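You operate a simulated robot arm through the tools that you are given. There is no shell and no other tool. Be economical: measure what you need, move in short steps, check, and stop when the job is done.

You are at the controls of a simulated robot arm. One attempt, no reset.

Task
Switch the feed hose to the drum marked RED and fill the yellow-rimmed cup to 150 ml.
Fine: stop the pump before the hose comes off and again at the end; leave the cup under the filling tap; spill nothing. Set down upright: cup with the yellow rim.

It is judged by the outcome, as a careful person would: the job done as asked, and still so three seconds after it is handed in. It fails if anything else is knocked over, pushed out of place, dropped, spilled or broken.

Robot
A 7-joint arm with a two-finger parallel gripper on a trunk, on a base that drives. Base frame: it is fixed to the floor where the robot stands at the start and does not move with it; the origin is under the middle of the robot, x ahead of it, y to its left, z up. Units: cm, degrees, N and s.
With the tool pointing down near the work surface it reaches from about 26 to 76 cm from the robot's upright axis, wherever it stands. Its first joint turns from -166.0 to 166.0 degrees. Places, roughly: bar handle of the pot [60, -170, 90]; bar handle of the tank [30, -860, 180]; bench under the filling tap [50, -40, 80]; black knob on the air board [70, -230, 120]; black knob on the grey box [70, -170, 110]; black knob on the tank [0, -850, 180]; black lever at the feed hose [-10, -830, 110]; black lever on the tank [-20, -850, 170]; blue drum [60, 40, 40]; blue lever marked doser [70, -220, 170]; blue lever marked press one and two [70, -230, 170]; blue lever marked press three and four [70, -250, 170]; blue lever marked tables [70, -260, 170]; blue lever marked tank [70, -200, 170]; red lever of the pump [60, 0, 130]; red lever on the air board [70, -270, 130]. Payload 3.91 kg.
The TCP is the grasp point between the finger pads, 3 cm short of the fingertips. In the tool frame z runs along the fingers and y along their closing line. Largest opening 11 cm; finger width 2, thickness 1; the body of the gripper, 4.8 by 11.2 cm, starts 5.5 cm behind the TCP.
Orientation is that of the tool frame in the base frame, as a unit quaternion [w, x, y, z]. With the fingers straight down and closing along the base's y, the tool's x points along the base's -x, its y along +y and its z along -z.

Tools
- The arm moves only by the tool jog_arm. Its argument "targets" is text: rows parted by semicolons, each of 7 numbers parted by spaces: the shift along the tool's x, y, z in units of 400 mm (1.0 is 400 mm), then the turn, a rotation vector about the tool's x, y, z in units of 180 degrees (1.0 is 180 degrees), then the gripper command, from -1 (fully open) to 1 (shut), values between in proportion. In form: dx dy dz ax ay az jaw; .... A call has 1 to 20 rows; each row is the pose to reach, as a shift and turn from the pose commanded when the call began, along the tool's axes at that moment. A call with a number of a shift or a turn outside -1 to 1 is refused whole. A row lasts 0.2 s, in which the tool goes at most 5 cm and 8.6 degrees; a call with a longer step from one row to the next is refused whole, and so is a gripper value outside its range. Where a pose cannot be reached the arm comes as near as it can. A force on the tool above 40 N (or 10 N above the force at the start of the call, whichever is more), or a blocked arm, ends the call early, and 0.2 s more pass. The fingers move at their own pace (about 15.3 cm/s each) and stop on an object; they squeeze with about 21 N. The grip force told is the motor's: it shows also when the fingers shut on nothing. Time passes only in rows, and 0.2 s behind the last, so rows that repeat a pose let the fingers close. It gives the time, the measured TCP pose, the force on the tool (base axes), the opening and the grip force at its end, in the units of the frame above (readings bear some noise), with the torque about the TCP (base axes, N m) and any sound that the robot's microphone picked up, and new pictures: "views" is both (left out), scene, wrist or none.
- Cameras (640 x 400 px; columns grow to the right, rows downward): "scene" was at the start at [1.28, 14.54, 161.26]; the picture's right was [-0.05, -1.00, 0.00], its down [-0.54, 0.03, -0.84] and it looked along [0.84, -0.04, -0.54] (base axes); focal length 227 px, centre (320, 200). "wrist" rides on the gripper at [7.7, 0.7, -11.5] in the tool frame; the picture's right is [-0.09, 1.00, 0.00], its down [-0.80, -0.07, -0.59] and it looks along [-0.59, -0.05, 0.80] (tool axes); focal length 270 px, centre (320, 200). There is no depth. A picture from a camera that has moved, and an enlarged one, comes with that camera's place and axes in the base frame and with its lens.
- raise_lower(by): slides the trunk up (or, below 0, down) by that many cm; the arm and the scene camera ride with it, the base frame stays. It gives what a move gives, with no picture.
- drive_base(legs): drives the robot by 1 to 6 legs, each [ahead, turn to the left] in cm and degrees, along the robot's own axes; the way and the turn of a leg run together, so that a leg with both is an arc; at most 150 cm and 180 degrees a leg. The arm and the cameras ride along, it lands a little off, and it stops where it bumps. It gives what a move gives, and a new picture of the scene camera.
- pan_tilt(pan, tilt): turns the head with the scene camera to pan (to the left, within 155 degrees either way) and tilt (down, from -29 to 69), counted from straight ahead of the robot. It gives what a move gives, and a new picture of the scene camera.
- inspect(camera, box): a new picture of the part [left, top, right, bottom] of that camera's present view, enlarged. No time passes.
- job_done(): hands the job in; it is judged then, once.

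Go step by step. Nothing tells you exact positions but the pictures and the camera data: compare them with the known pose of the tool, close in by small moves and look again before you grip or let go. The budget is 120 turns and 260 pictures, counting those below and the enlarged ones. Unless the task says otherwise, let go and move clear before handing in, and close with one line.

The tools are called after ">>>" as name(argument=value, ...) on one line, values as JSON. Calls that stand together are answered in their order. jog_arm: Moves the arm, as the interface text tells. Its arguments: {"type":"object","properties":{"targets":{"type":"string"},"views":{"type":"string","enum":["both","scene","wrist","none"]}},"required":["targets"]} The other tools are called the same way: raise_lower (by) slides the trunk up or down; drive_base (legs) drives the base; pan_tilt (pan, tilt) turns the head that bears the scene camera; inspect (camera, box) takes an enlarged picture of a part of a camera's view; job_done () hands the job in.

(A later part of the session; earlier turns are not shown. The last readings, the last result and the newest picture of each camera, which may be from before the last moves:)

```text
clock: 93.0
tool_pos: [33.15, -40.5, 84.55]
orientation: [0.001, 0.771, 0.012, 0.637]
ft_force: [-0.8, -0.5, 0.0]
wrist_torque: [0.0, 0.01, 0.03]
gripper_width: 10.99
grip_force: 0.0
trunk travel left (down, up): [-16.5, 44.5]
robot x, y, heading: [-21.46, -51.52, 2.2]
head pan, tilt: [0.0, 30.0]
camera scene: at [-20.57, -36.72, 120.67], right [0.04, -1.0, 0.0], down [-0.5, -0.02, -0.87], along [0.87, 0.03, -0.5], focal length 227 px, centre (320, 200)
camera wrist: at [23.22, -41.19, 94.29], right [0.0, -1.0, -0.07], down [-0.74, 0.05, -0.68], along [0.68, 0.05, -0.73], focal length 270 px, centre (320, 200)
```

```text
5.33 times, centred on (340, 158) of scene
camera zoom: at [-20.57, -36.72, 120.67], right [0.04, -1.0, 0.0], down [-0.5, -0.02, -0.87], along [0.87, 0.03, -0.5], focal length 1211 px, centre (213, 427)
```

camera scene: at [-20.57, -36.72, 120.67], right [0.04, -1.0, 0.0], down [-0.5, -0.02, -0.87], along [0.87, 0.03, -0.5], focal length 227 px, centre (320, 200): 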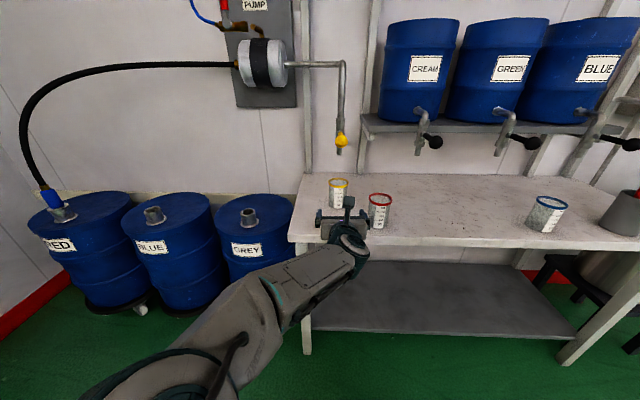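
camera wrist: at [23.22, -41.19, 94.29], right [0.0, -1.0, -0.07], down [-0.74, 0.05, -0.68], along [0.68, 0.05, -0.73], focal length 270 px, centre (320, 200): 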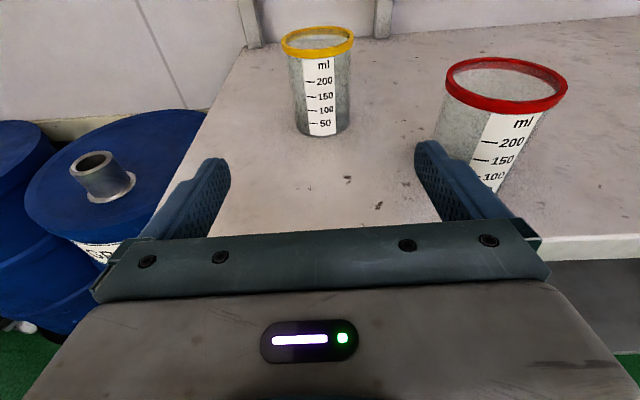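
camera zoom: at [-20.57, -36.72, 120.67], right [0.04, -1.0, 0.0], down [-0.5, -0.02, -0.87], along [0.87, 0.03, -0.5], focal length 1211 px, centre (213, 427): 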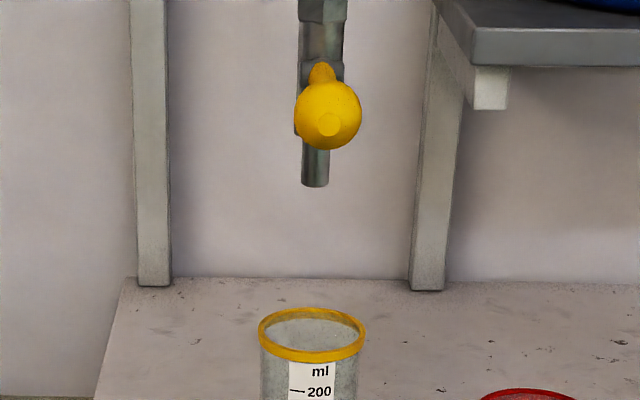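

The cup stands under the outlet (53.7,-40.1 vs cup 53.3,-40.4). Next: back off, raise, and drive to a spot reaching both the pump lever and the tap lever.

>>> jog_arm(targets="0.01 0 -0.08 0 0 0 -1;0.02 0 -0.16 0 0 0 0", views="none")

>>> raise_lower(by=42)

>>> drive_base(legs=[[0, 87.8], [28, 0], [0, -90], [10, 0]])

>>> inspect(camera="wrist", box=[0, 0, 639, 399])

```text
clock: 93.6
tool_pos: [26.97, -40.8, 86.71]
orientation: [0.0, 0.77, 0.013, 0.638]
ft_force: [1.2, 0.3, -0.5]
wrist_torque: [0.01, -0.01, -0.01]
gripper_width: 5.52
grip_force: 0.0
trunk travel left (down, up): [-16.5, 44.5]
robot x, y, heading: [-21.15, -52.0, 2.4]
head pan, tilt: [0.0, 30.0]
```

```text
refused: 42 is not a number from -40 to 40
```

```text
clock: 103.9
tool_pos: [35.54, -11.88, 86.78]
orientation: [-0.005, 0.77, 0.02, 0.637]
ft_force: [-0.3, 0.4, 0.5]
wrist_torque: [0.0, 0.0, -0.02]
gripper_width: 5.5
grip_force: 0.1
trunk travel left (down, up): [-16.5, 44.5]
robot x, y, heading: [-12.54, -23.79, 3.2]
head pan, tilt: [0.0, 30.0]
camera scene: at [-12.26, -8.85, 120.68], right [0.06, -1.0, 0.0], down [-0.5, -0.03, -0.87], along [0.86, 0.05, -0.5], focal length 227 px, centre (320, 200)
```

scene: 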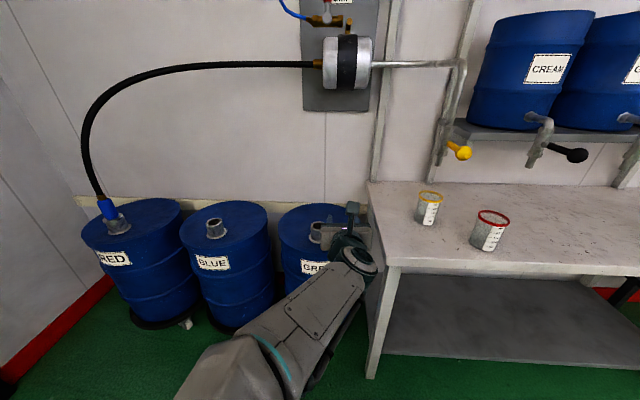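

```text
1.00 times, centred on (320, 200) of wrist (not enlarged: the box is as wide or as high as the picture)
camera zoom: at [25.6, -12.69, 96.47], right [0.02, -1.0, -0.07], down [-0.74, 0.03, -0.68], along [0.68, 0.06, -0.73], focal length 271 px, centre (320, 200)
```

zoom: 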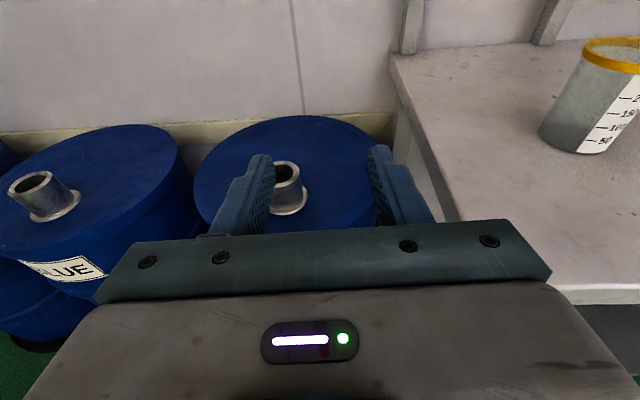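

The raise was refused, but the drive went clear (a bit lucky). Now raise and bring the shut fingers to the right of the pump lever.

>>> raise_lower(by=40)

>>> jog_arm(targets="0.074 -0.006 0.06 0 0 0 1;0.148 -0.012 0.12 0 0 0 1;0.222 -0.018 0.18 0 0 0 1;0.296 -0.024 0.24 0 0 0 1;0.371 -0.0285 0.3 0 0 0 1", views="both")

```text
clock: 107.7
tool_pos: [35.6, -11.86, 126.75]
orientation: [-0.005, 0.77, 0.02, 0.638]
ft_force: [-1.0, 0.2, -0.4]
wrist_torque: [-0.03, -0.03, 0.02]
gripper_width: 5.51
grip_force: 0.0
trunk travel left (down, up): [-56.5, 4.5]
robot x, y, heading: [-12.97, -24.23, 3.4]
head pan, tilt: [0.0, 30.0]
```

```text
clock: 108.9
tool_pos: [49.99, -10.22, 139.07]
orientation: [-0.005, 0.771, 0.019, 0.637]
ft_force: [0.6, -0.1, 0.2]
wrist_torque: [-0.02, 0.0, 0.0]
gripper_width: 0.0
grip_force: 21.1
trunk travel left (down, up): [-56.5, 4.5]
robot x, y, heading: [-13.04, -23.89, 3.6]
head pan, tilt: [0.0, 30.0]
camera scene: at [-12.18, -8.92, 160.68], right [0.06, -1.0, 0.0], down [-0.5, -0.03, -0.87], along [0.86, 0.05, -0.5], focal length 227 px, centre (320, 200)
camera wrist: at [40.1, -10.94, 148.7], right [0.02, -1.0, -0.07], down [-0.74, 0.03, -0.68], along [0.68, 0.06, -0.73], focal length 270 px, centre (320, 200)
```

scene: 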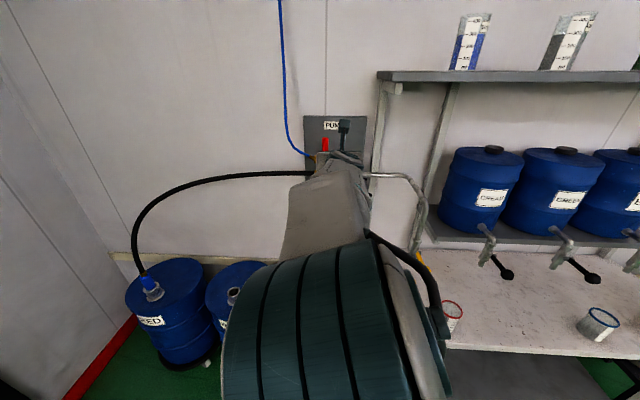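
wrist: 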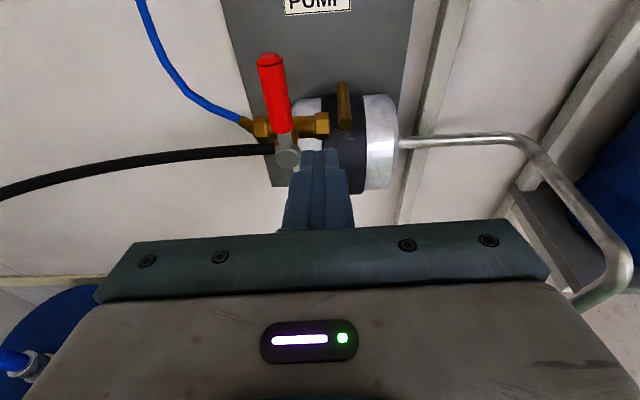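

Good view of the lever. Move in to its right side.

>>> jog_arm(targets="0.013 -0.005 0.08 0 0 0 1;0.026 -0.01 0.16 0 0 0 1;0.039 -0.015 0.24 0 0 0 1", views="wrist")

```text
clock: 109.7
tool_pos: [59.93, -9.27, 139.15]
orientation: [-0.005, 0.77, 0.018, 0.638]
ft_force: [-0.1, -0.2, -1.0]
wrist_torque: [0.0, 0.0, -0.02]
gripper_width: 0.0
grip_force: 20.2
trunk travel left (down, up): [-56.5, 4.5]
robot x, y, heading: [-12.36, -23.97, 3.6]
head pan, tilt: [0.0, 30.0]
camera wrist: at [50.06, -10.07, 148.76], right [0.02, -1.0, -0.07], down [-0.74, 0.03, -0.68], along [0.68, 0.07, -0.73], focal length 270 px, centre (320, 200)
```

wrist: 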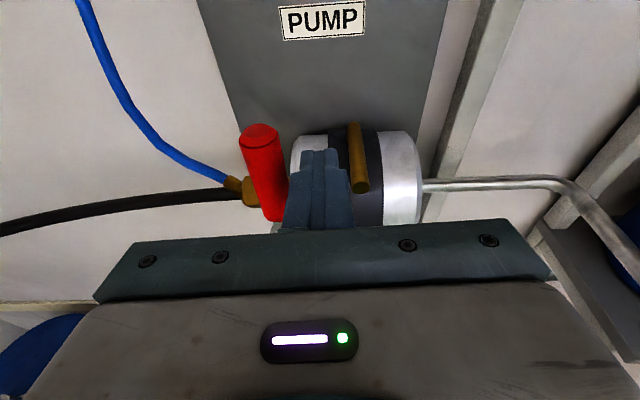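

Push the lever left and down along its arc to the open (running) position.

>>> jog_arm(targets="0.001 -0.029 0.001 0 0 0 1;0.007 -0.072 0.0015 0 0 0 1;0 -0.1165 0.004 0 0 0 1;-0.016 -0.159 0.009 0 0 0 1;-0.04 -0.195 0.015 0 0 0 1;-0.073 -0.223 0.022 0 0 0 1;-0.112 -0.2425 0.03 0 0 0 1;-0.12 -0.2425 0.032 0 0 0 1", views="both")

>>> inspect(camera="scene", box=[360, 150, 520, 330])

```text
clock: 111.6
tool_pos: [59.62, 0.56, 134.33]
orientation: [-0.005, 0.766, 0.018, 0.642]
ft_force: [-1.3, 0.1, 8.4]
wrist_torque: [0.0, -0.21, -0.1]
gripper_width: 0.03
grip_force: 21.2
trunk travel left (down, up): [-56.5, 4.5]
robot x, y, heading: [-12.83, -23.88, 3.4]
head pan, tilt: [0.0, 30.0]
stopped in row 8: the force on the tool passed its limit at 43 N (the readings are from after the stop); the commanded pose is now the measured one
camera scene: at [-12.32, -8.87, 160.65], right [0.06, -1.0, 0.0], down [-0.5, -0.03, -0.87], along [0.86, 0.05, -0.5], focal length 227 px, centre (320, 200)
camera wrist: at [49.67, -0.32, 144.04], right [0.02, -1.0, -0.07], down [-0.73, 0.04, -0.69], along [0.69, 0.07, -0.72], focal length 270 px, centre (320, 200)
```

scene: 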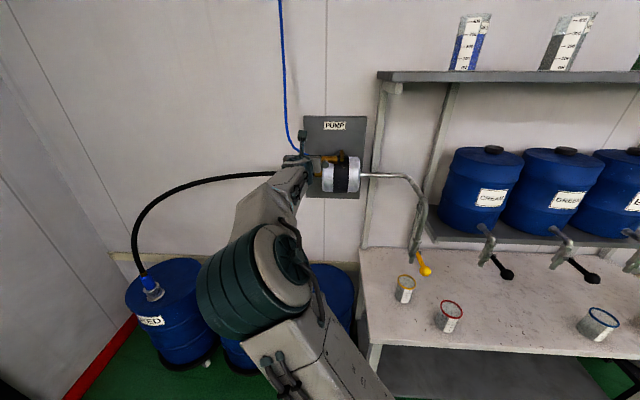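
wrist: 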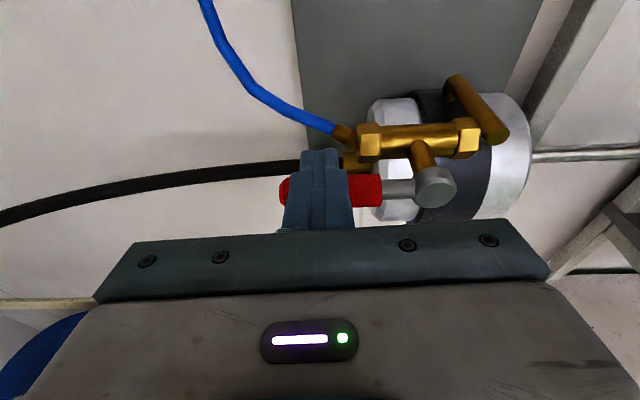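

```text
2.22 times, centred on (440, 240) of scene
camera zoom: at [-12.32, -8.87, 160.65], right [0.06, -1.0, 0.0], down [-0.5, -0.03, -0.87], along [0.86, 0.05, -0.5], focal length 505 px, centre (53, 111)
```

zoom: 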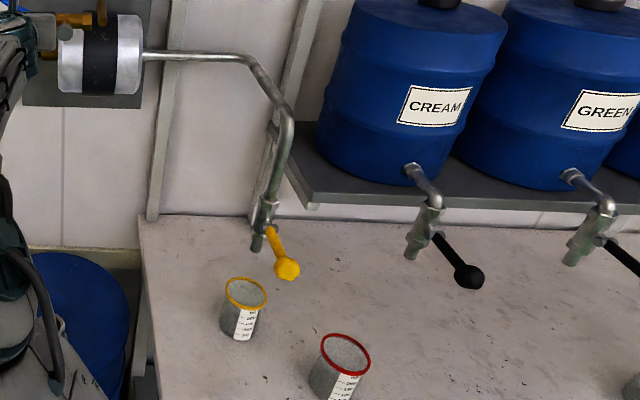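

The pump lever is back in the running position, nothing flows (tap closed), and the cup is right under the outlet. Back off and go to the tap lever.

>>> jog_arm(targets="0.01 0 -0.06 0 0 0 1;0 -0.005 -0.166 0 0 0 1;-0.024 -0.008 -0.249 0 0 0 1;-0.048 -0.003 -0.347 0 0 0 0;-0.073 0.001 -0.445 0 0 0 0;-0.097 0.006 -0.542 0 0 0 0;-0.142 0.104 -0.56 0 0 0 0;-0.188 0.202 -0.579 0 0 0 0;-0.233 0.301 -0.597 0 0 0 0;-0.278 0.399 -0.615 0 0 0 0;-0.324 0.497 -0.634 0 0 0 0;-0.369 0.595 -0.652 0 0 0 0;-0.414 0.693 -0.67 0 0 0 0;-0.459 0.792 -0.689 0 0 0 0;-0.505 0.89 -0.707 0 0 0 0;-0.55 0.9875 -0.725 0 0 0 0", views="both")

```text
clock: 115.0
tool_pos: [30.56, -42.41, 119.87]
orientation: [-0.007, 0.767, 0.019, 0.641]
ft_force: [0.3, -1.0, -0.3]
wrist_torque: [0.01, 0.01, 0.02]
gripper_width: 5.53
grip_force: 0.0
out of reach, approached as far as the arm can: row 11, 12, 13, 14, 15, 16
trunk travel left (down, up): [-56.5, 4.5]
robot x, y, heading: [-12.68, -24.12, 3.5]
head pan, tilt: [0.0, 30.0]
camera scene: at [-12.23, -9.06, 160.7], right [0.06, -1.0, 0.0], down [-0.5, -0.03, -0.87], along [0.86, 0.05, -0.5], focal length 227 px, centre (320, 200)
camera wrist: at [20.56, -43.25, 129.45], right [0.02, -1.0, -0.07], down [-0.73, 0.04, -0.68], along [0.68, 0.07, -0.73], focal length 270 px, centre (320, 200)
```

scene: 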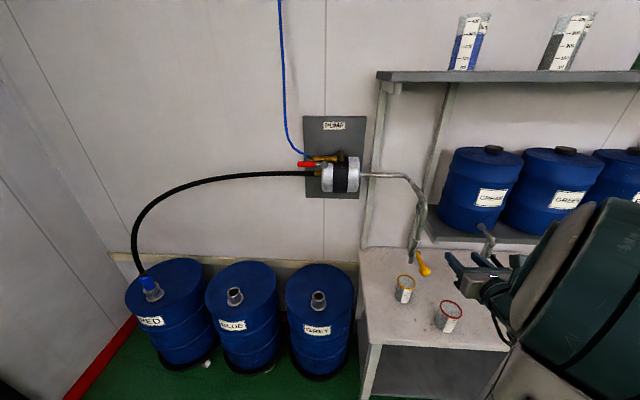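
wrist: 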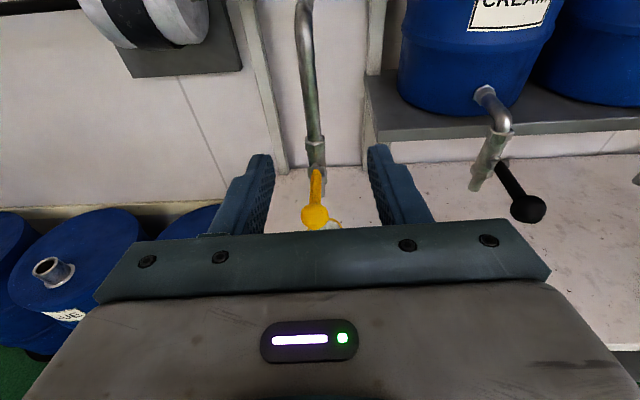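

Ball of the tap lever at about (42,-40.3,103.5). Lower the trunk so the gripper is level with it.

>>> raise_lower(by=-16)

>>> jog_arm(targets="0 -0.04 0 0 0 0 0;0 -0.06 0 0 0 0 0", views="both")

```text
clock: 116.8
tool_pos: [30.68, -42.14, 103.8]
orientation: [-0.006, 0.767, 0.019, 0.641]
ft_force: [0.2, 0.3, -0.3]
wrist_torque: [0.04, 0.02, 0.01]
gripper_width: 5.5
grip_force: 0.0
trunk travel left (down, up): [-40.5, 20.5]
robot x, y, heading: [-12.32, -23.72, 3.6]
head pan, tilt: [0.0, 30.0]
```

```text
clock: 117.4
tool_pos: [31.48, -41.09, 104.5]
orientation: [-0.007, 0.767, 0.019, 0.641]
ft_force: [-0.4, -0.7, 1.0]
wrist_torque: [-0.02, -0.01, -0.01]
gripper_width: 5.51
grip_force: 0.1
out of reach, approached as far as the arm can: row 1, 2
trunk travel left (down, up): [-40.5, 20.5]
robot x, y, heading: [-12.58, -23.75, 3.5]
head pan, tilt: [0.0, 30.0]
camera scene: at [-12.21, -8.88, 144.68], right [0.06, -1.0, 0.0], down [-0.5, -0.03, -0.87], along [0.86, 0.05, -0.5], focal length 227 px, centre (320, 200)
camera wrist: at [21.47, -41.84, 114.11], right [0.02, -1.0, -0.07], down [-0.73, 0.03, -0.68], along [0.68, 0.07, -0.73], focal length 270 px, centre (320, 200)
```

scene: 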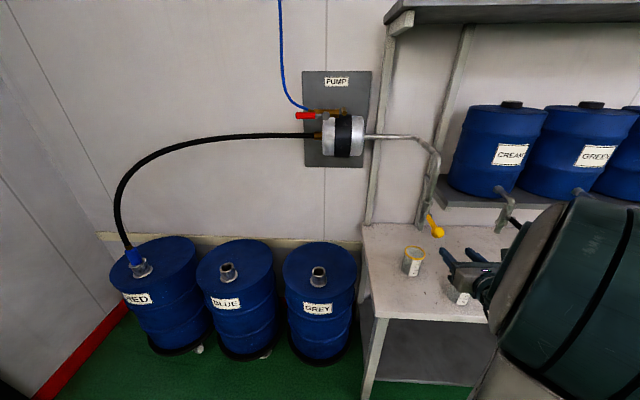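
wrist: 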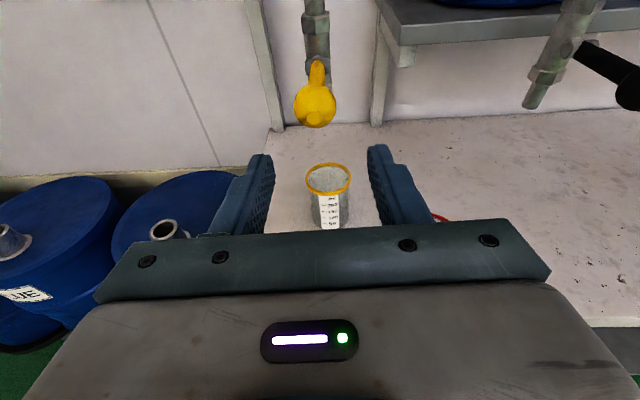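

Great: from here the wrist camera sees both the ball and the cup with its scale. Move forward a bit to resynchronise.

>>> jog_arm(targets="0.012 -0.06 0.08 0 0 0 0;0.02 -0.06 0.16 0 0 0 0", views="wrist")

```text
clock: 118.0
tool_pos: [38.04, -38.19, 104.04]
orientation: [-0.007, 0.767, 0.019, 0.641]
ft_force: [0.4, -0.4, 0.8]
wrist_torque: [0.04, 0.04, 0.01]
gripper_width: 5.51
grip_force: 0.1
trunk travel left (down, up): [-40.5, 20.5]
robot x, y, heading: [-12.91, -23.73, 3.5]
head pan, tilt: [0.0, 30.0]
camera wrist: at [27.97, -39.1, 113.62], right [0.02, -1.0, -0.07], down [-0.73, 0.03, -0.68], along [0.68, 0.07, -0.73], focal length 270 px, centre (320, 200)
```

wrist: 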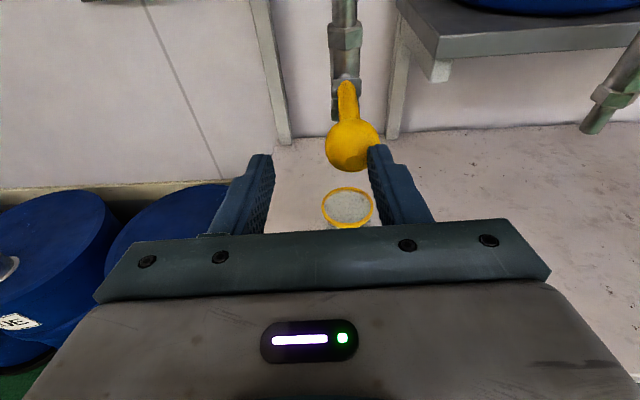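

Shift right first so the ball is centred between the fingers, then forward around it.

>>> jog_arm(targets="0 0.024 -0.01 0 0 0 0;0 0.046 -0.01 0 0 0 0;0.002 0.047 0.045 0 0 0 0;0.004 0.048 0.099 0 0 0 0", views="both")

>>> inspect(camera="scene", box=[360, 170, 520, 270])

```text
clock: 119.0
tool_pos: [41.64, -40.28, 103.5]
orientation: [-0.007, 0.767, 0.019, 0.641]
ft_force: [1.3, 0.7, -0.4]
wrist_torque: [0.01, 0.01, 0.0]
gripper_width: 5.52
grip_force: 0.0
trunk travel left (down, up): [-40.5, 20.5]
robot x, y, heading: [-12.83, -23.98, 3.7]
head pan, tilt: [0.0, 30.0]
camera scene: at [-12.19, -8.88, 144.68], right [0.06, -1.0, 0.0], down [-0.5, -0.03, -0.87], along [0.86, 0.05, -0.5], focal length 227 px, centre (320, 200)
camera wrist: at [31.75, -41.14, 113.13], right [0.02, -1.0, -0.07], down [-0.73, 0.03, -0.68], along [0.68, 0.07, -0.73], focal length 270 px, centre (320, 200)
```

scene: 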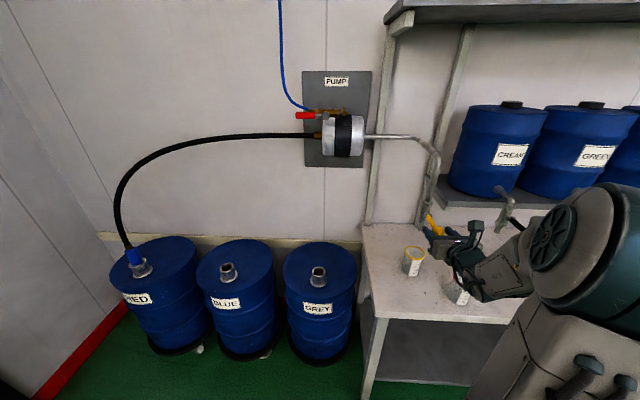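
wrist: 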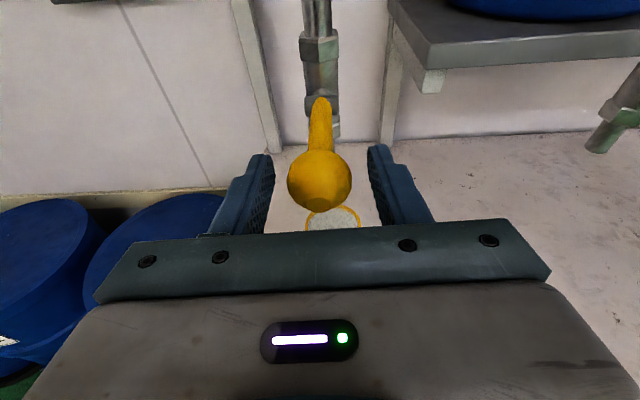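

```text
4.00 times, centred on (440, 220) of scene
camera zoom: at [-12.19, -8.88, 144.68], right [0.06, -1.0, 0.0], down [-0.5, -0.03, -0.87], along [0.86, 0.05, -0.5], focal length 908 px, centre (-160, 120)
```

zoom: 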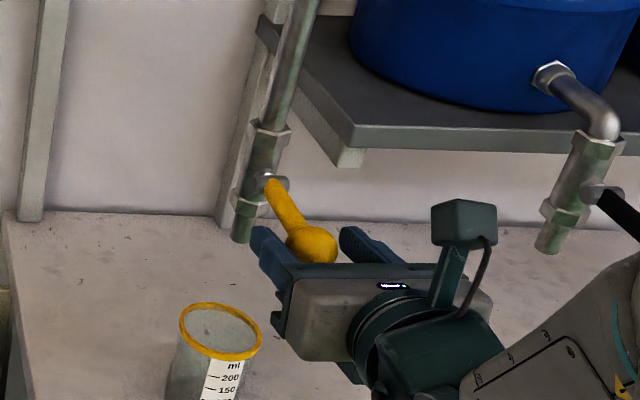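

Centred on the ball. Grip it and check the width.

>>> jog_arm(targets="0 0 0.005 0 0 0 0.5;0 0 0.005 0 0 0 1;0 0 0.005 0 0 0 1", views="wrist")

```text
clock: 119.8
tool_pos: [41.83, -40.24, 103.52]
orientation: [-0.006, 0.767, 0.018, 0.641]
ft_force: [-20.2, 4.1, 0.2]
wrist_torque: [-0.06, 0.22, 0.09]
gripper_width: 3.5
grip_force: 44.8
trunk travel left (down, up): [-40.5, 20.5]
robot x, y, heading: [-12.81, -23.99, 3.7]
head pan, tilt: [0.0, 30.0]
camera wrist: at [31.72, -41.08, 113.15], right [0.02, -1.0, -0.07], down [-0.73, 0.03, -0.68], along [0.68, 0.07, -0.73], focal length 270 px, centre (320, 200)
```

wrist: 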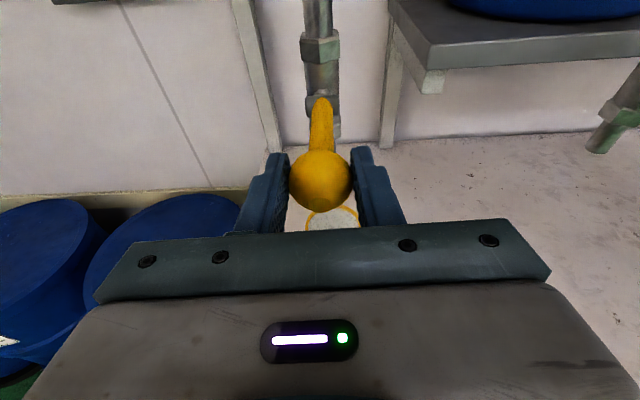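

Squeeze is off-centre (−20 N along x). Open slightly, move 0.7 cm forward, regrip.

>>> jog_arm(targets="0 0 0.005 0 0 0 0.1;0 0 0.022 0 0 0 0.1;0 0 0.022 0 0 0 0.5;0 0 0.022 0 0 0 0.6;0 0 0.022 0 0 0 0.6", views="none")

```text
clock: 121.0
tool_pos: [42.82, -40.14, 103.42]
orientation: [-0.007, 0.767, 0.02, 0.642]
ft_force: [2.8, 4.4, 0.2]
wrist_torque: [0.06, 0.01, 0.0]
gripper_width: 3.5
grip_force: 45.1
trunk travel left (down, up): [-40.5, 20.5]
robot x, y, heading: [-12.98, -23.98, 3.6]
head pan, tilt: [0.0, 30.0]
```

Good hold. Try pushing the ball down 1 cm and watch the force and outlet.

>>> jog_arm(targets="-0.012 0 0.002 0 0 0 0.6;-0.025 0 0.004 0 0 0 0.6", views="both")

>>> inspect(camera="scene", box=[380, 190, 480, 290])

```text
clock: 121.6
tool_pos: [42.93, -40.06, 102.28]
orientation: [-0.006, 0.768, 0.018, 0.64]
ft_force: [9.9, 1.3, 5.5]
wrist_torque: [0.05, -0.24, 0.16]
gripper_width: 3.54
grip_force: 44.7
trunk travel left (down, up): [-40.5, 20.5]
robot x, y, heading: [-12.61, -23.89, 3.4]
head pan, tilt: [0.0, 30.0]
camera scene: at [-12.11, -8.84, 144.67], right [0.06, -1.0, 0.0], down [-0.5, -0.03, -0.87], along [0.86, 0.05, -0.5], focal length 227 px, centre (320, 200)
camera wrist: at [32.93, -41.05, 111.9], right [0.02, -1.0, -0.07], down [-0.73, 0.03, -0.68], along [0.68, 0.07, -0.73], focal length 270 px, centre (320, 200)
```

scene: 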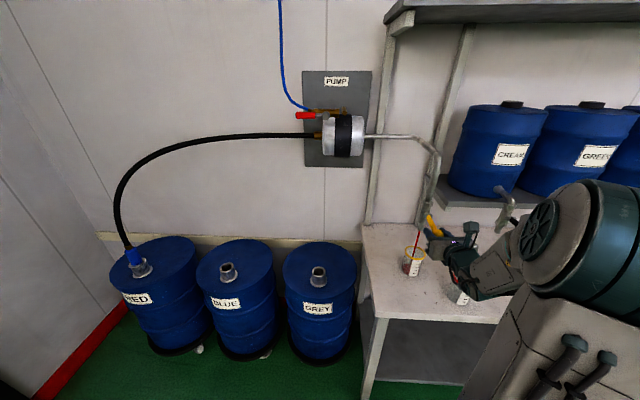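
wrist: 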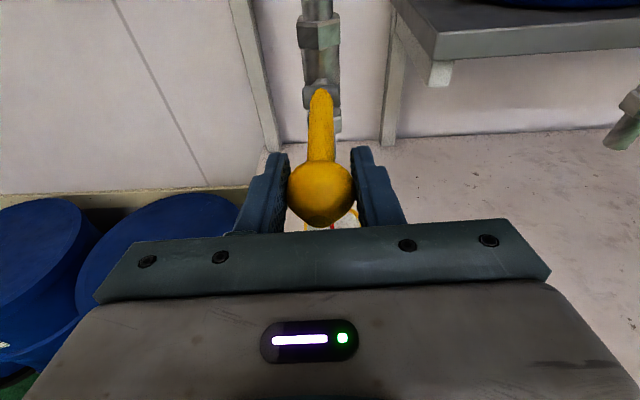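

```text
4.00 times, centred on (430, 240) of scene
camera zoom: at [-12.11, -8.84, 144.67], right [0.06, -1.0, 0.0], down [-0.5, -0.03, -0.87], along [0.86, 0.05, -0.5], focal length 908 px, centre (-120, 40)
```

zoom: 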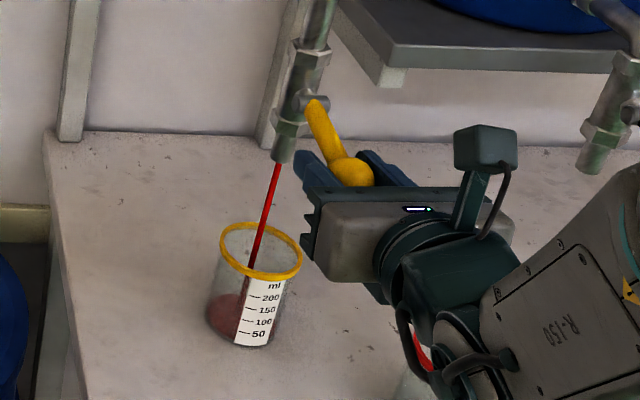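

It flows red into the cup with the lever pushed down. Close right away to gauge the amount per time.

>>> jog_arm(targets="0.028 0 -0.0045 0 0 0 0.6", views="scene")

>>> inspect(camera="scene", box=[390, 220, 450, 280])

```text
clock: 122.0
tool_pos: [42.89, -40.23, 103.15]
orientation: [-0.007, 0.77, 0.018, 0.638]
ft_force: [1.1, 4.0, -14.1]
wrist_torque: [-0.02, 1.31, -0.06]
gripper_width: 3.54
grip_force: 44.8
trunk travel left (down, up): [-40.5, 20.5]
robot x, y, heading: [-12.92, -23.92, 3.5]
head pan, tilt: [0.0, 30.0]
camera scene: at [-12.05, -8.84, 144.63], right [0.06, -1.0, 0.0], down [-0.5, -0.03, -0.87], along [0.86, 0.05, -0.5], focal length 227 px, centre (320, 200)
```

scene: 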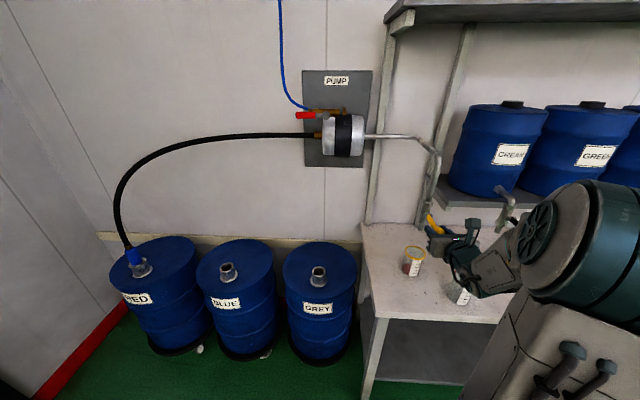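

```text
6.67 times, centred on (420, 250) of scene
camera zoom: at [-12.05, -8.84, 144.63], right [0.06, -1.0, 0.0], down [-0.5, -0.03, -0.87], along [0.86, 0.05, -0.5], focal length 1514 px, centre (-347, -133)
```

zoom: 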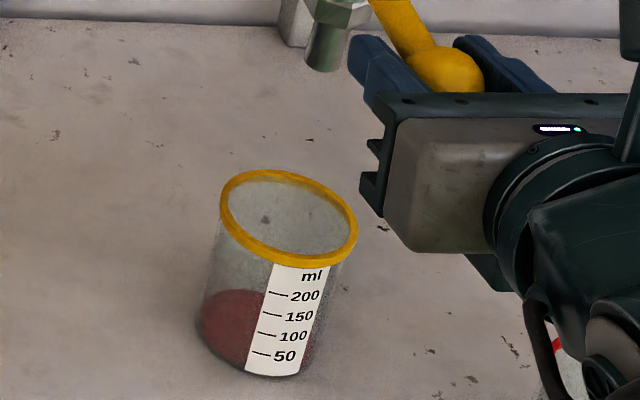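

Flow stopped. Zoom in to read the level.

>>> inspect(camera="scene", box=[400, 242, 432, 280])

```text
10.53 times, centred on (416, 261) of scene
camera zoom: at [-12.05, -8.84, 144.63], right [0.06, -1.0, 0.0], down [-0.5, -0.03, -0.87], along [0.86, 0.05, -0.5], focal length 2391 px, centre (-690, -442)
```

zoom: 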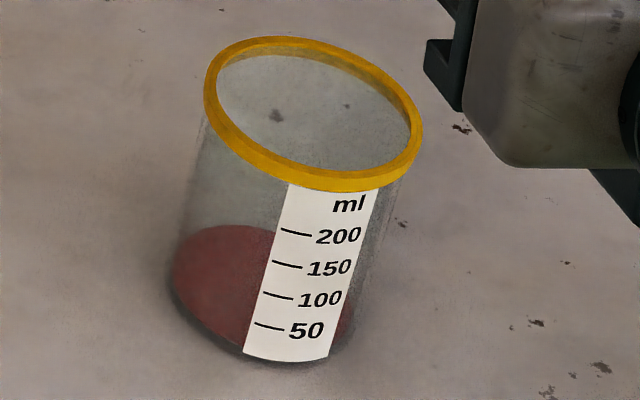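

Roughly 20–30 ml so far. Next burst, a bit longer, then read again.

>>> jog_arm(targets="-0.028 0 0.0045 0 0 0 0.6;-0.028 0 0.0045 0 0 0 0.6;-0.028 0 0.0045 0 0 0 0.6;-0.014 0 0.002 0 0 0 0.6;0 0 0 0 0 0 0.6", views="none")

>>> inspect(camera="scene", box=[400, 242, 432, 280])

```text
clock: 123.2
tool_pos: [42.83, -40.03, 103.03]
orientation: [-0.007, 0.771, 0.017, 0.636]
ft_force: [5.9, 5.0, -14.1]
wrist_torque: [-0.05, 1.28, -0.01]
gripper_width: 3.53
grip_force: 45.4
trunk travel left (down, up): [-40.5, 20.5]
robot x, y, heading: [-12.55, -24.38, 3.7]
head pan, tilt: [0.0, 30.0]
```

```text
10.53 times, centred on (416, 261) of scene
camera zoom: at [-11.97, -8.84, 144.62], right [0.06, -1.0, 0.0], down [-0.5, -0.03, -0.87], along [0.86, 0.05, -0.5], focal length 2391 px, centre (-690, -442)
```

zoom: 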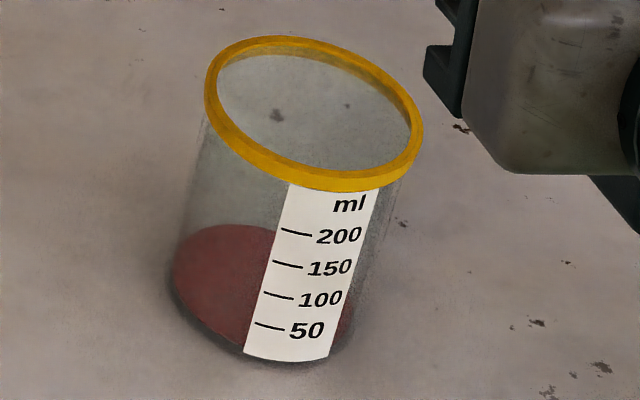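

No visible change – the lever likely didn't pass its opening angle. I'll press down a bit deeper with a look.

>>> jog_arm(targets="-0.02 0 0.003 0 0 0 0.6;-0.035 0 0.005 0 0 0 0.6", views="none")

>>> inspect(camera="scene", box=[400, 222, 448, 279])

```text
clock: 123.8
tool_pos: [42.76, -40.18, 102.58]
orientation: [-0.006, 0.763, 0.021, 0.646]
ft_force: [3.3, 3.3, 17.8]
wrist_torque: [-0.03, -1.31, 0.0]
gripper_width: 3.53
grip_force: 44.8
trunk travel left (down, up): [-40.5, 20.5]
robot x, y, heading: [-12.53, -24.31, 3.3]
head pan, tilt: [0.0, 30.0]
```

```text
7.02 times, centred on (424, 250) of scene
camera zoom: at [-12.34, -8.76, 144.72], right [0.06, -1.0, 0.0], down [-0.5, -0.03, -0.87], along [0.86, 0.05, -0.5], focal length 1594 px, centre (-410, -154)
```

zoom: 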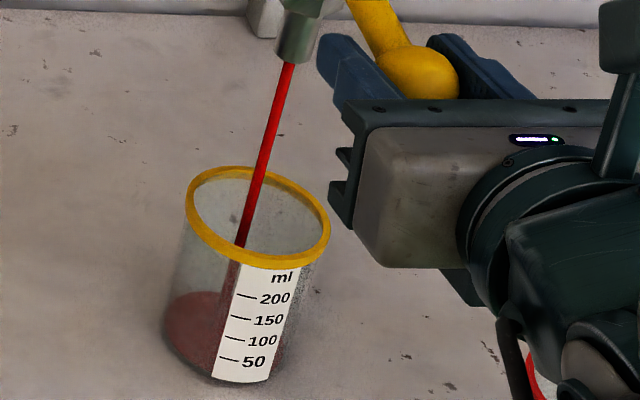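

Flowing again. Hold and watch the rate.

>>> jog_arm(targets="0 0 0 0 0 0 0.6;0 0 0 0 0 0 0.6;0 0 0 0 0 0 0.6", views="none")

>>> inspect(camera="scene", box=[400, 242, 432, 280])

```text
clock: 124.6
tool_pos: [42.92, -40.26, 102.23]
orientation: [-0.006, 0.766, 0.019, 0.643]
ft_force: [11.3, 1.9, 18.5]
wrist_torque: [-0.08, -1.32, -0.02]
gripper_width: 3.49
grip_force: 44.6
trunk travel left (down, up): [-40.5, 20.5]
robot x, y, heading: [-12.44, -23.64, 3.6]
head pan, tilt: [0.0, 30.0]
```

```text
10.53 times, centred on (416, 261) of scene
camera zoom: at [-12.22, -8.79, 144.68], right [0.06, -1.0, 0.0], down [-0.5, -0.03, -0.87], along [0.86, 0.05, -0.5], focal length 2391 px, centre (-690, -442)
```

zoom: 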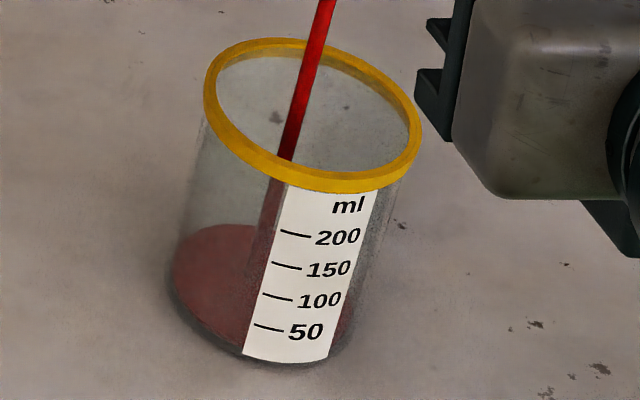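

Rate is slow – good for control. Hold 3 seconds.

>>> jog_arm(targets="0 0 0 0 0 0 0.6;0 0 0 0 0 0 0.6;0 0 0 0 0 0 0.6;0 0 0 0 0 0 0.6;0 0 0 0 0 0 0.6;0 0 0 0 0 0 0.6;0 0 0 0 0 0 0.6;0 0 0 0 0 0 0.6;0 0 0 0 0 0 0.6;0 0 0 0 0 0 0.6;0 0 0 0 0 0 0.6;0 0 0 0 0 0 0.6;0 0 0 0 0 0 0.6;0 0 0 0 0 0 0.6", views="none")

>>> inspect(camera="scene", box=[400, 242, 432, 280])

```text
clock: 127.6
tool_pos: [42.99, -40.3, 102.09]
orientation: [-0.007, 0.767, 0.019, 0.641]
ft_force: [10.6, 2.0, 9.4]
wrist_torque: [0.01, -0.56, 0.01]
gripper_width: 3.51
grip_force: 44.7
trunk travel left (down, up): [-40.5, 20.5]
robot x, y, heading: [-12.79, -23.95, 3.3]
head pan, tilt: [0.0, 30.0]
```

```text
10.53 times, centred on (416, 261) of scene
camera zoom: at [-12.15, -8.8, 144.67], right [0.06, -1.0, 0.0], down [-0.5, -0.03, -0.87], along [0.86, 0.05, -0.5], focal length 2391 px, centre (-690, -442)
```

zoom: 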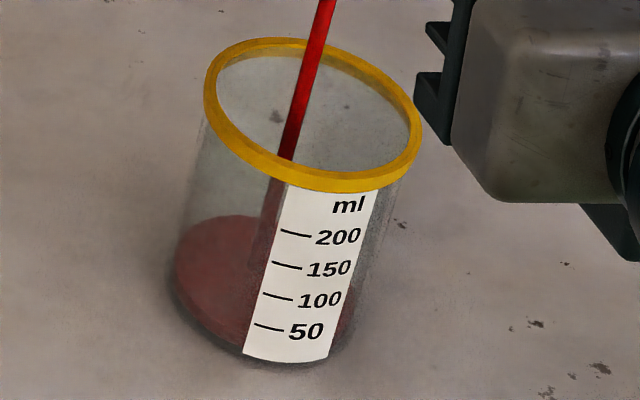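

About 5 ml/s; currently roughly 20 ml. I'll open slightly more and hold 4 s.

>>> jog_arm(targets="-0.012 0 0.002 0 0 0 0.6;-0.012 0 0.002 0 0 0 0.6;-0.012 0 0.002 0 0 0 0.6;-0.012 0 0.002 0 0 0 0.6;-0.012 0 0.002 0 0 0 0.6;-0.012 0 0.002 0 0 0 0.6;-0.012 0 0.002 0 0 0 0.6;-0.012 0 0.002 0 0 0 0.6;-0.012 0 0.002 0 0 0 0.6;-0.012 0 0.002 0 0 0 0.6;-0.012 0 0.002 0 0 0 0.6;-0.012 0 0.002 0 0 0 0.6;-0.012 0 0.002 0 0 0 0.6;-0.012 0 0.002 0 0 0 0.6;-0.012 0 0.002 0 0 0 0.6", views="none")

>>> inspect(camera="scene", box=[400, 242, 432, 280])

```text
clock: 130.8
tool_pos: [42.89, -40.22, 101.64]
orientation: [-0.007, 0.767, 0.02, 0.641]
ft_force: [19.1, 7.5, 14.1]
wrist_torque: [0.04, -0.82, -0.01]
gripper_width: 3.51
grip_force: 45.4
trunk travel left (down, up): [-40.5, 20.5]
robot x, y, heading: [-12.51, -23.87, 3.5]
head pan, tilt: [0.0, 30.0]
```

```text
10.53 times, centred on (416, 261) of scene
camera zoom: at [-12.09, -8.68, 144.66], right [0.06, -1.0, 0.0], down [-0.5, -0.03, -0.87], along [0.86, 0.05, -0.5], focal length 2391 px, centre (-690, -442)
```

zoom: 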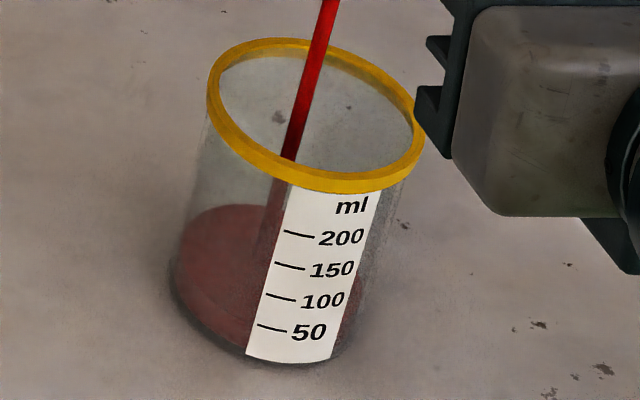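

About 35 ml now. Open a bit more (following the arc) and hold 3 s.

>>> jog_arm(targets="-0.015 0 0.009 0 0 0 0.6;-0.03 0 0.015 0 0 0 0.6;-0.03 0 0.015 0 0 0 0.6;-0.03 0 0.015 0 0 0 0.6;-0.03 0 0.015 0 0 0 0.6;-0.03 0 0.015 0 0 0 0.6;-0.03 0 0.015 0 0 0 0.6;-0.03 0 0.015 0 0 0 0.6;-0.03 0 0.015 0 0 0 0.6;-0.03 0 0.015 0 0 0 0.6;-0.03 0 0.015 0 0 0 0.6;-0.03 0 0.015 0 0 0 0.6;-0.03 0 0.015 0 0 0 0.6;-0.03 0 0.015 0 0 0 0.6", views="none")

>>> inspect(camera="scene", box=[400, 242, 432, 280])

```text
clock: 133.8
tool_pos: [43.12, -40.2, 100.39]
orientation: [-0.007, 0.767, 0.02, 0.641]
ft_force: [3.9, 9.4, 11.6]
wrist_torque: [0.03, -0.58, 0.01]
gripper_width: 3.51
grip_force: 44.8
trunk travel left (down, up): [-40.5, 20.5]
robot x, y, heading: [-12.78, -23.86, 3.4]
head pan, tilt: [0.0, 30.0]
```

```text
10.53 times, centred on (416, 261) of scene
camera zoom: at [-12.26, -8.65, 144.66], right [0.06, -1.0, 0.0], down [-0.5, -0.03, -0.87], along [0.86, 0.05, -0.5], focal length 2391 px, centre (-690, -442)
```

zoom: 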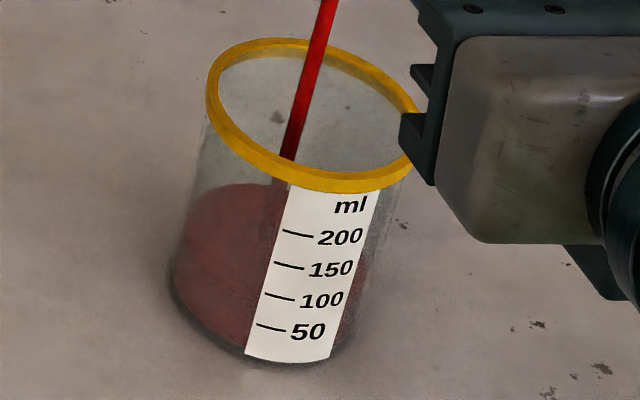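

About 70 ml; rate ~12 ml/s now. Hold another 3 s and read.

>>> jog_arm(targets="0 0 0 0 0 0 0.6;0 0 0 0 0 0 0.6;0 0 0 0 0 0 0.6;0 0 0 0 0 0 0.6;0 0 0 0 0 0 0.6;0 0 0 0 0 0 0.6;0 0 0 0 0 0 0.6;0 0 0 0 0 0 0.6;0 0 0 0 0 0 0.6;0 0 0 0 0 0 0.6;0 0 0 0 0 0 0.6;0 0 0 0 0 0 0.6;0 0 0 0 0 0 0.6;0 0 0 0 0 0 0.6", views="none")

>>> inspect(camera="scene", box=[400, 242, 432, 280])

>>> inspect(camera="scene", box=[406, 256, 422, 278])

```text
clock: 136.8
tool_pos: [43.28, -40.29, 100.39]
orientation: [-0.006, 0.767, 0.019, 0.641]
ft_force: [-1.8, 16.8, 1.0]
wrist_torque: [0.04, 0.18, 0.04]
gripper_width: 3.52
grip_force: 45.5
trunk travel left (down, up): [-40.5, 20.5]
robot x, y, heading: [-12.59, -24.08, 3.7]
head pan, tilt: [0.0, 30.0]
```

```text
10.53 times, centred on (416, 261) of scene
camera zoom: at [-12.25, -8.59, 144.65], right [0.06, -1.0, 0.0], down [-0.5, -0.03, -0.87], along [0.86, 0.05, -0.5], focal length 2391 px, centre (-690, -442)
```

zoom: 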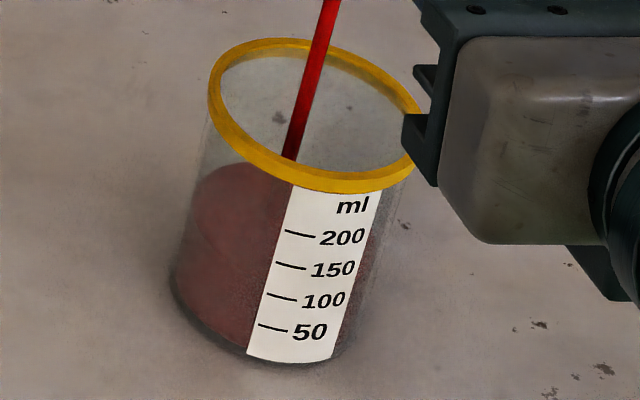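

```text
16.00 times, centred on (414, 267) of scene
camera zoom: at [-12.25, -8.59, 144.65], right [0.06, -1.0, 0.0], down [-0.5, -0.03, -0.87], along [0.86, 0.05, -0.5], focal length 3634 px, centre (-1184, -872)
```

zoom: 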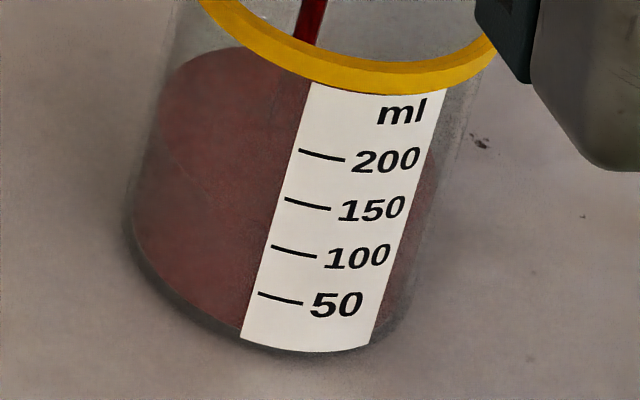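

About 100 ml. Hold ~2.4 s more, then read.

>>> jog_arm(targets="0 0 0 0 0 0 0.6;0 0 0 0 0 0 0.6;0 0 0 0 0 0 0.6;0 0 0 0 0 0 0.6;0 0 0 0 0 0 0.6;0 0 0 0 0 0 0.6;0 0 0 0 0 0 0.6;0 0 0 0 0 0 0.6;0 0 0 0 0 0 0.6;0 0 0 0 0 0 0.6;0 0 0 0 0 0 0.6", views="none")

>>> inspect(camera="scene", box=[400, 242, 432, 280])

>>> inspect(camera="scene", box=[406, 254, 422, 276])

```text
clock: 139.2
tool_pos: [43.17, -40.16, 100.46]
orientation: [-0.005, 0.767, 0.019, 0.641]
ft_force: [-6.0, 16.0, -3.0]
wrist_torque: [0.04, 0.35, 0.06]
gripper_width: 3.51
grip_force: 44.9
trunk travel left (down, up): [-40.5, 20.5]
robot x, y, heading: [-12.66, -24.22, 3.7]
head pan, tilt: [0.0, 30.0]
```

```text
10.53 times, centred on (416, 261) of scene
camera zoom: at [-12.26, -8.55, 144.65], right [0.06, -1.0, 0.0], down [-0.5, -0.03, -0.87], along [0.86, 0.05, -0.5], focal length 2391 px, centre (-690, -442)
```

zoom: 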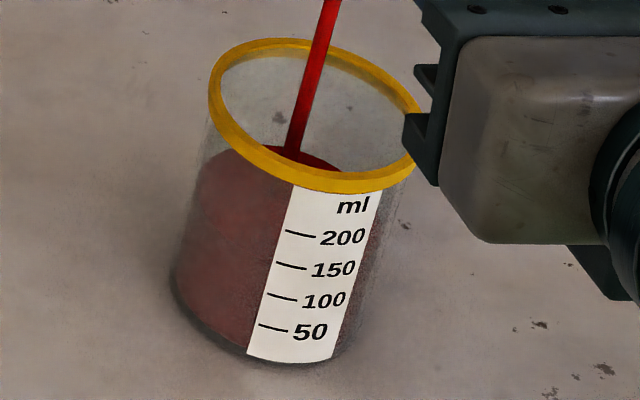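

```text
16.00 times, centred on (414, 265) of scene
camera zoom: at [-12.26, -8.55, 144.65], right [0.06, -1.0, 0.0], down [-0.5, -0.03, -0.87], along [0.86, 0.05, -0.5], focal length 3634 px, centre (-1184, -840)
```

zoom: 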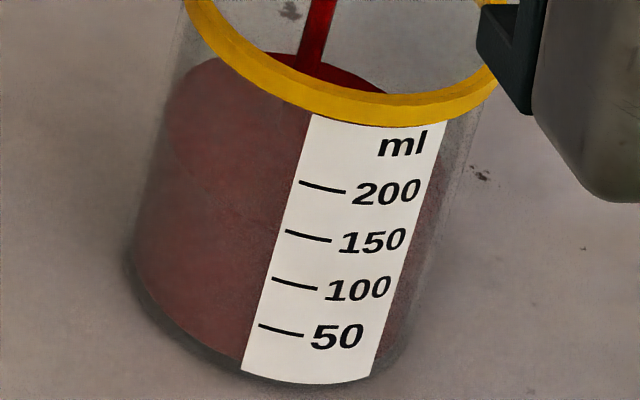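

I estimate ~125 ml. Close the tap now and read the level carefully from a better view.

>>> jog_arm(targets="0.04 0 -0.013 0 0 0 0.6;0.082 0 -0.024 0 0 0 0.6;0.084 0 -0.024 0 0 0 0.6", views="wrist")

>>> inspect(camera="scene", box=[400, 222, 448, 279])

```text
clock: 140.0
tool_pos: [43.04, -40.11, 103.23]
orientation: [-0.007, 0.77, 0.018, 0.638]
ft_force: [-9.3, 11.4, -32.1]
wrist_torque: [-0.32, -0.33, -0.03]
gripper_width: 3.51
grip_force: 44.7
trunk travel left (down, up): [-40.5, 20.5]
robot x, y, heading: [-12.34, -23.92, 3.5]
head pan, tilt: [0.0, 30.0]
camera wrist: at [32.94, -41.05, 113.04], right [0.02, -1.0, -0.07], down [-0.73, 0.04, -0.68], along [0.68, 0.07, -0.73], focal length 270 px, centre (320, 200)
```

wrist: 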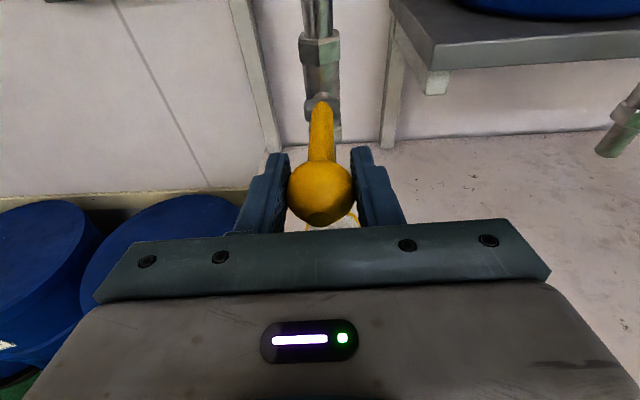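

```text
7.02 times, centred on (424, 250) of scene
camera zoom: at [-12.07, -8.68, 144.63], right [0.06, -1.0, 0.0], down [-0.5, -0.03, -0.87], along [0.86, 0.05, -0.5], focal length 1594 px, centre (-410, -154)
```

zoom: 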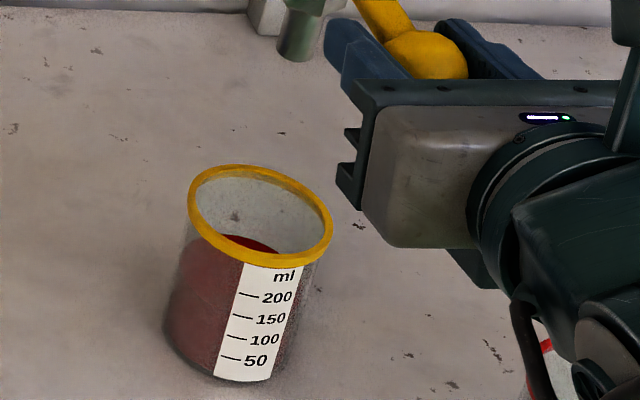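

Tap closed. I'll release the ball, back off and lower the trunk to read the level at a shallow angle with the wrist camera.

>>> jog_arm(targets="-0.006 0 0 0 0 0 0;-0.006 0 0 0 0 0 0;-0.006 0 -0.08 0 0 0 0;-0.006 0 -0.18 0 0 0 0;0.02 0 -0.28 0 0 0 0", views="none")

>>> raise_lower(by=-24)

>>> inspect(camera="wrist", box=[0, 0, 639, 399])

```text
clock: 141.2
tool_pos: [31.97, -40.49, 106.69]
orientation: [-0.006, 0.767, 0.019, 0.642]
ft_force: [0.2, -0.1, 0.2]
wrist_torque: [-0.01, -0.01, 0.02]
gripper_width: 5.51
grip_force: 0.0
trunk travel left (down, up): [-40.5, 20.5]
robot x, y, heading: [-12.62, -23.57, 3.3]
head pan, tilt: [0.0, 30.0]
```

```text
clock: 143.7
tool_pos: [31.97, -40.46, 82.66]
orientation: [-0.007, 0.767, 0.019, 0.641]
ft_force: [0.5, 0.8, 0.4]
wrist_torque: [-0.02, 0.01, -0.01]
gripper_width: 5.49
grip_force: 0.1
trunk travel left (down, up): [-16.5, 44.5]
robot x, y, heading: [-12.83, -23.83, 3.3]
head pan, tilt: [0.0, 30.0]
```

```text
1.00 times, centred on (320, 200) of wrist (not enlarged: the box is as wide or as high as the picture)
camera zoom: at [21.93, -41.29, 92.21], right [0.02, -1.0, -0.07], down [-0.73, 0.03, -0.68], along [0.68, 0.07, -0.73], focal length 271 px, centre (320, 200)
```

zoom: 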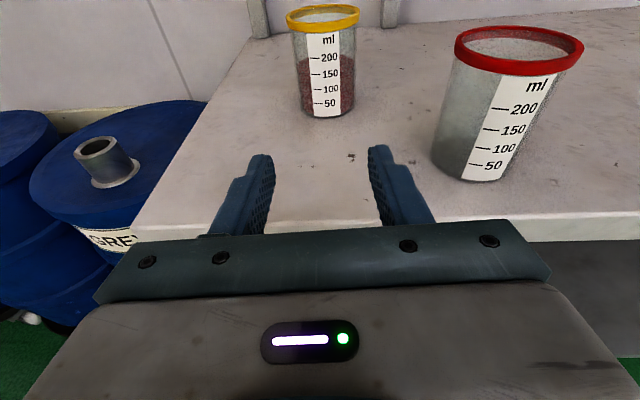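

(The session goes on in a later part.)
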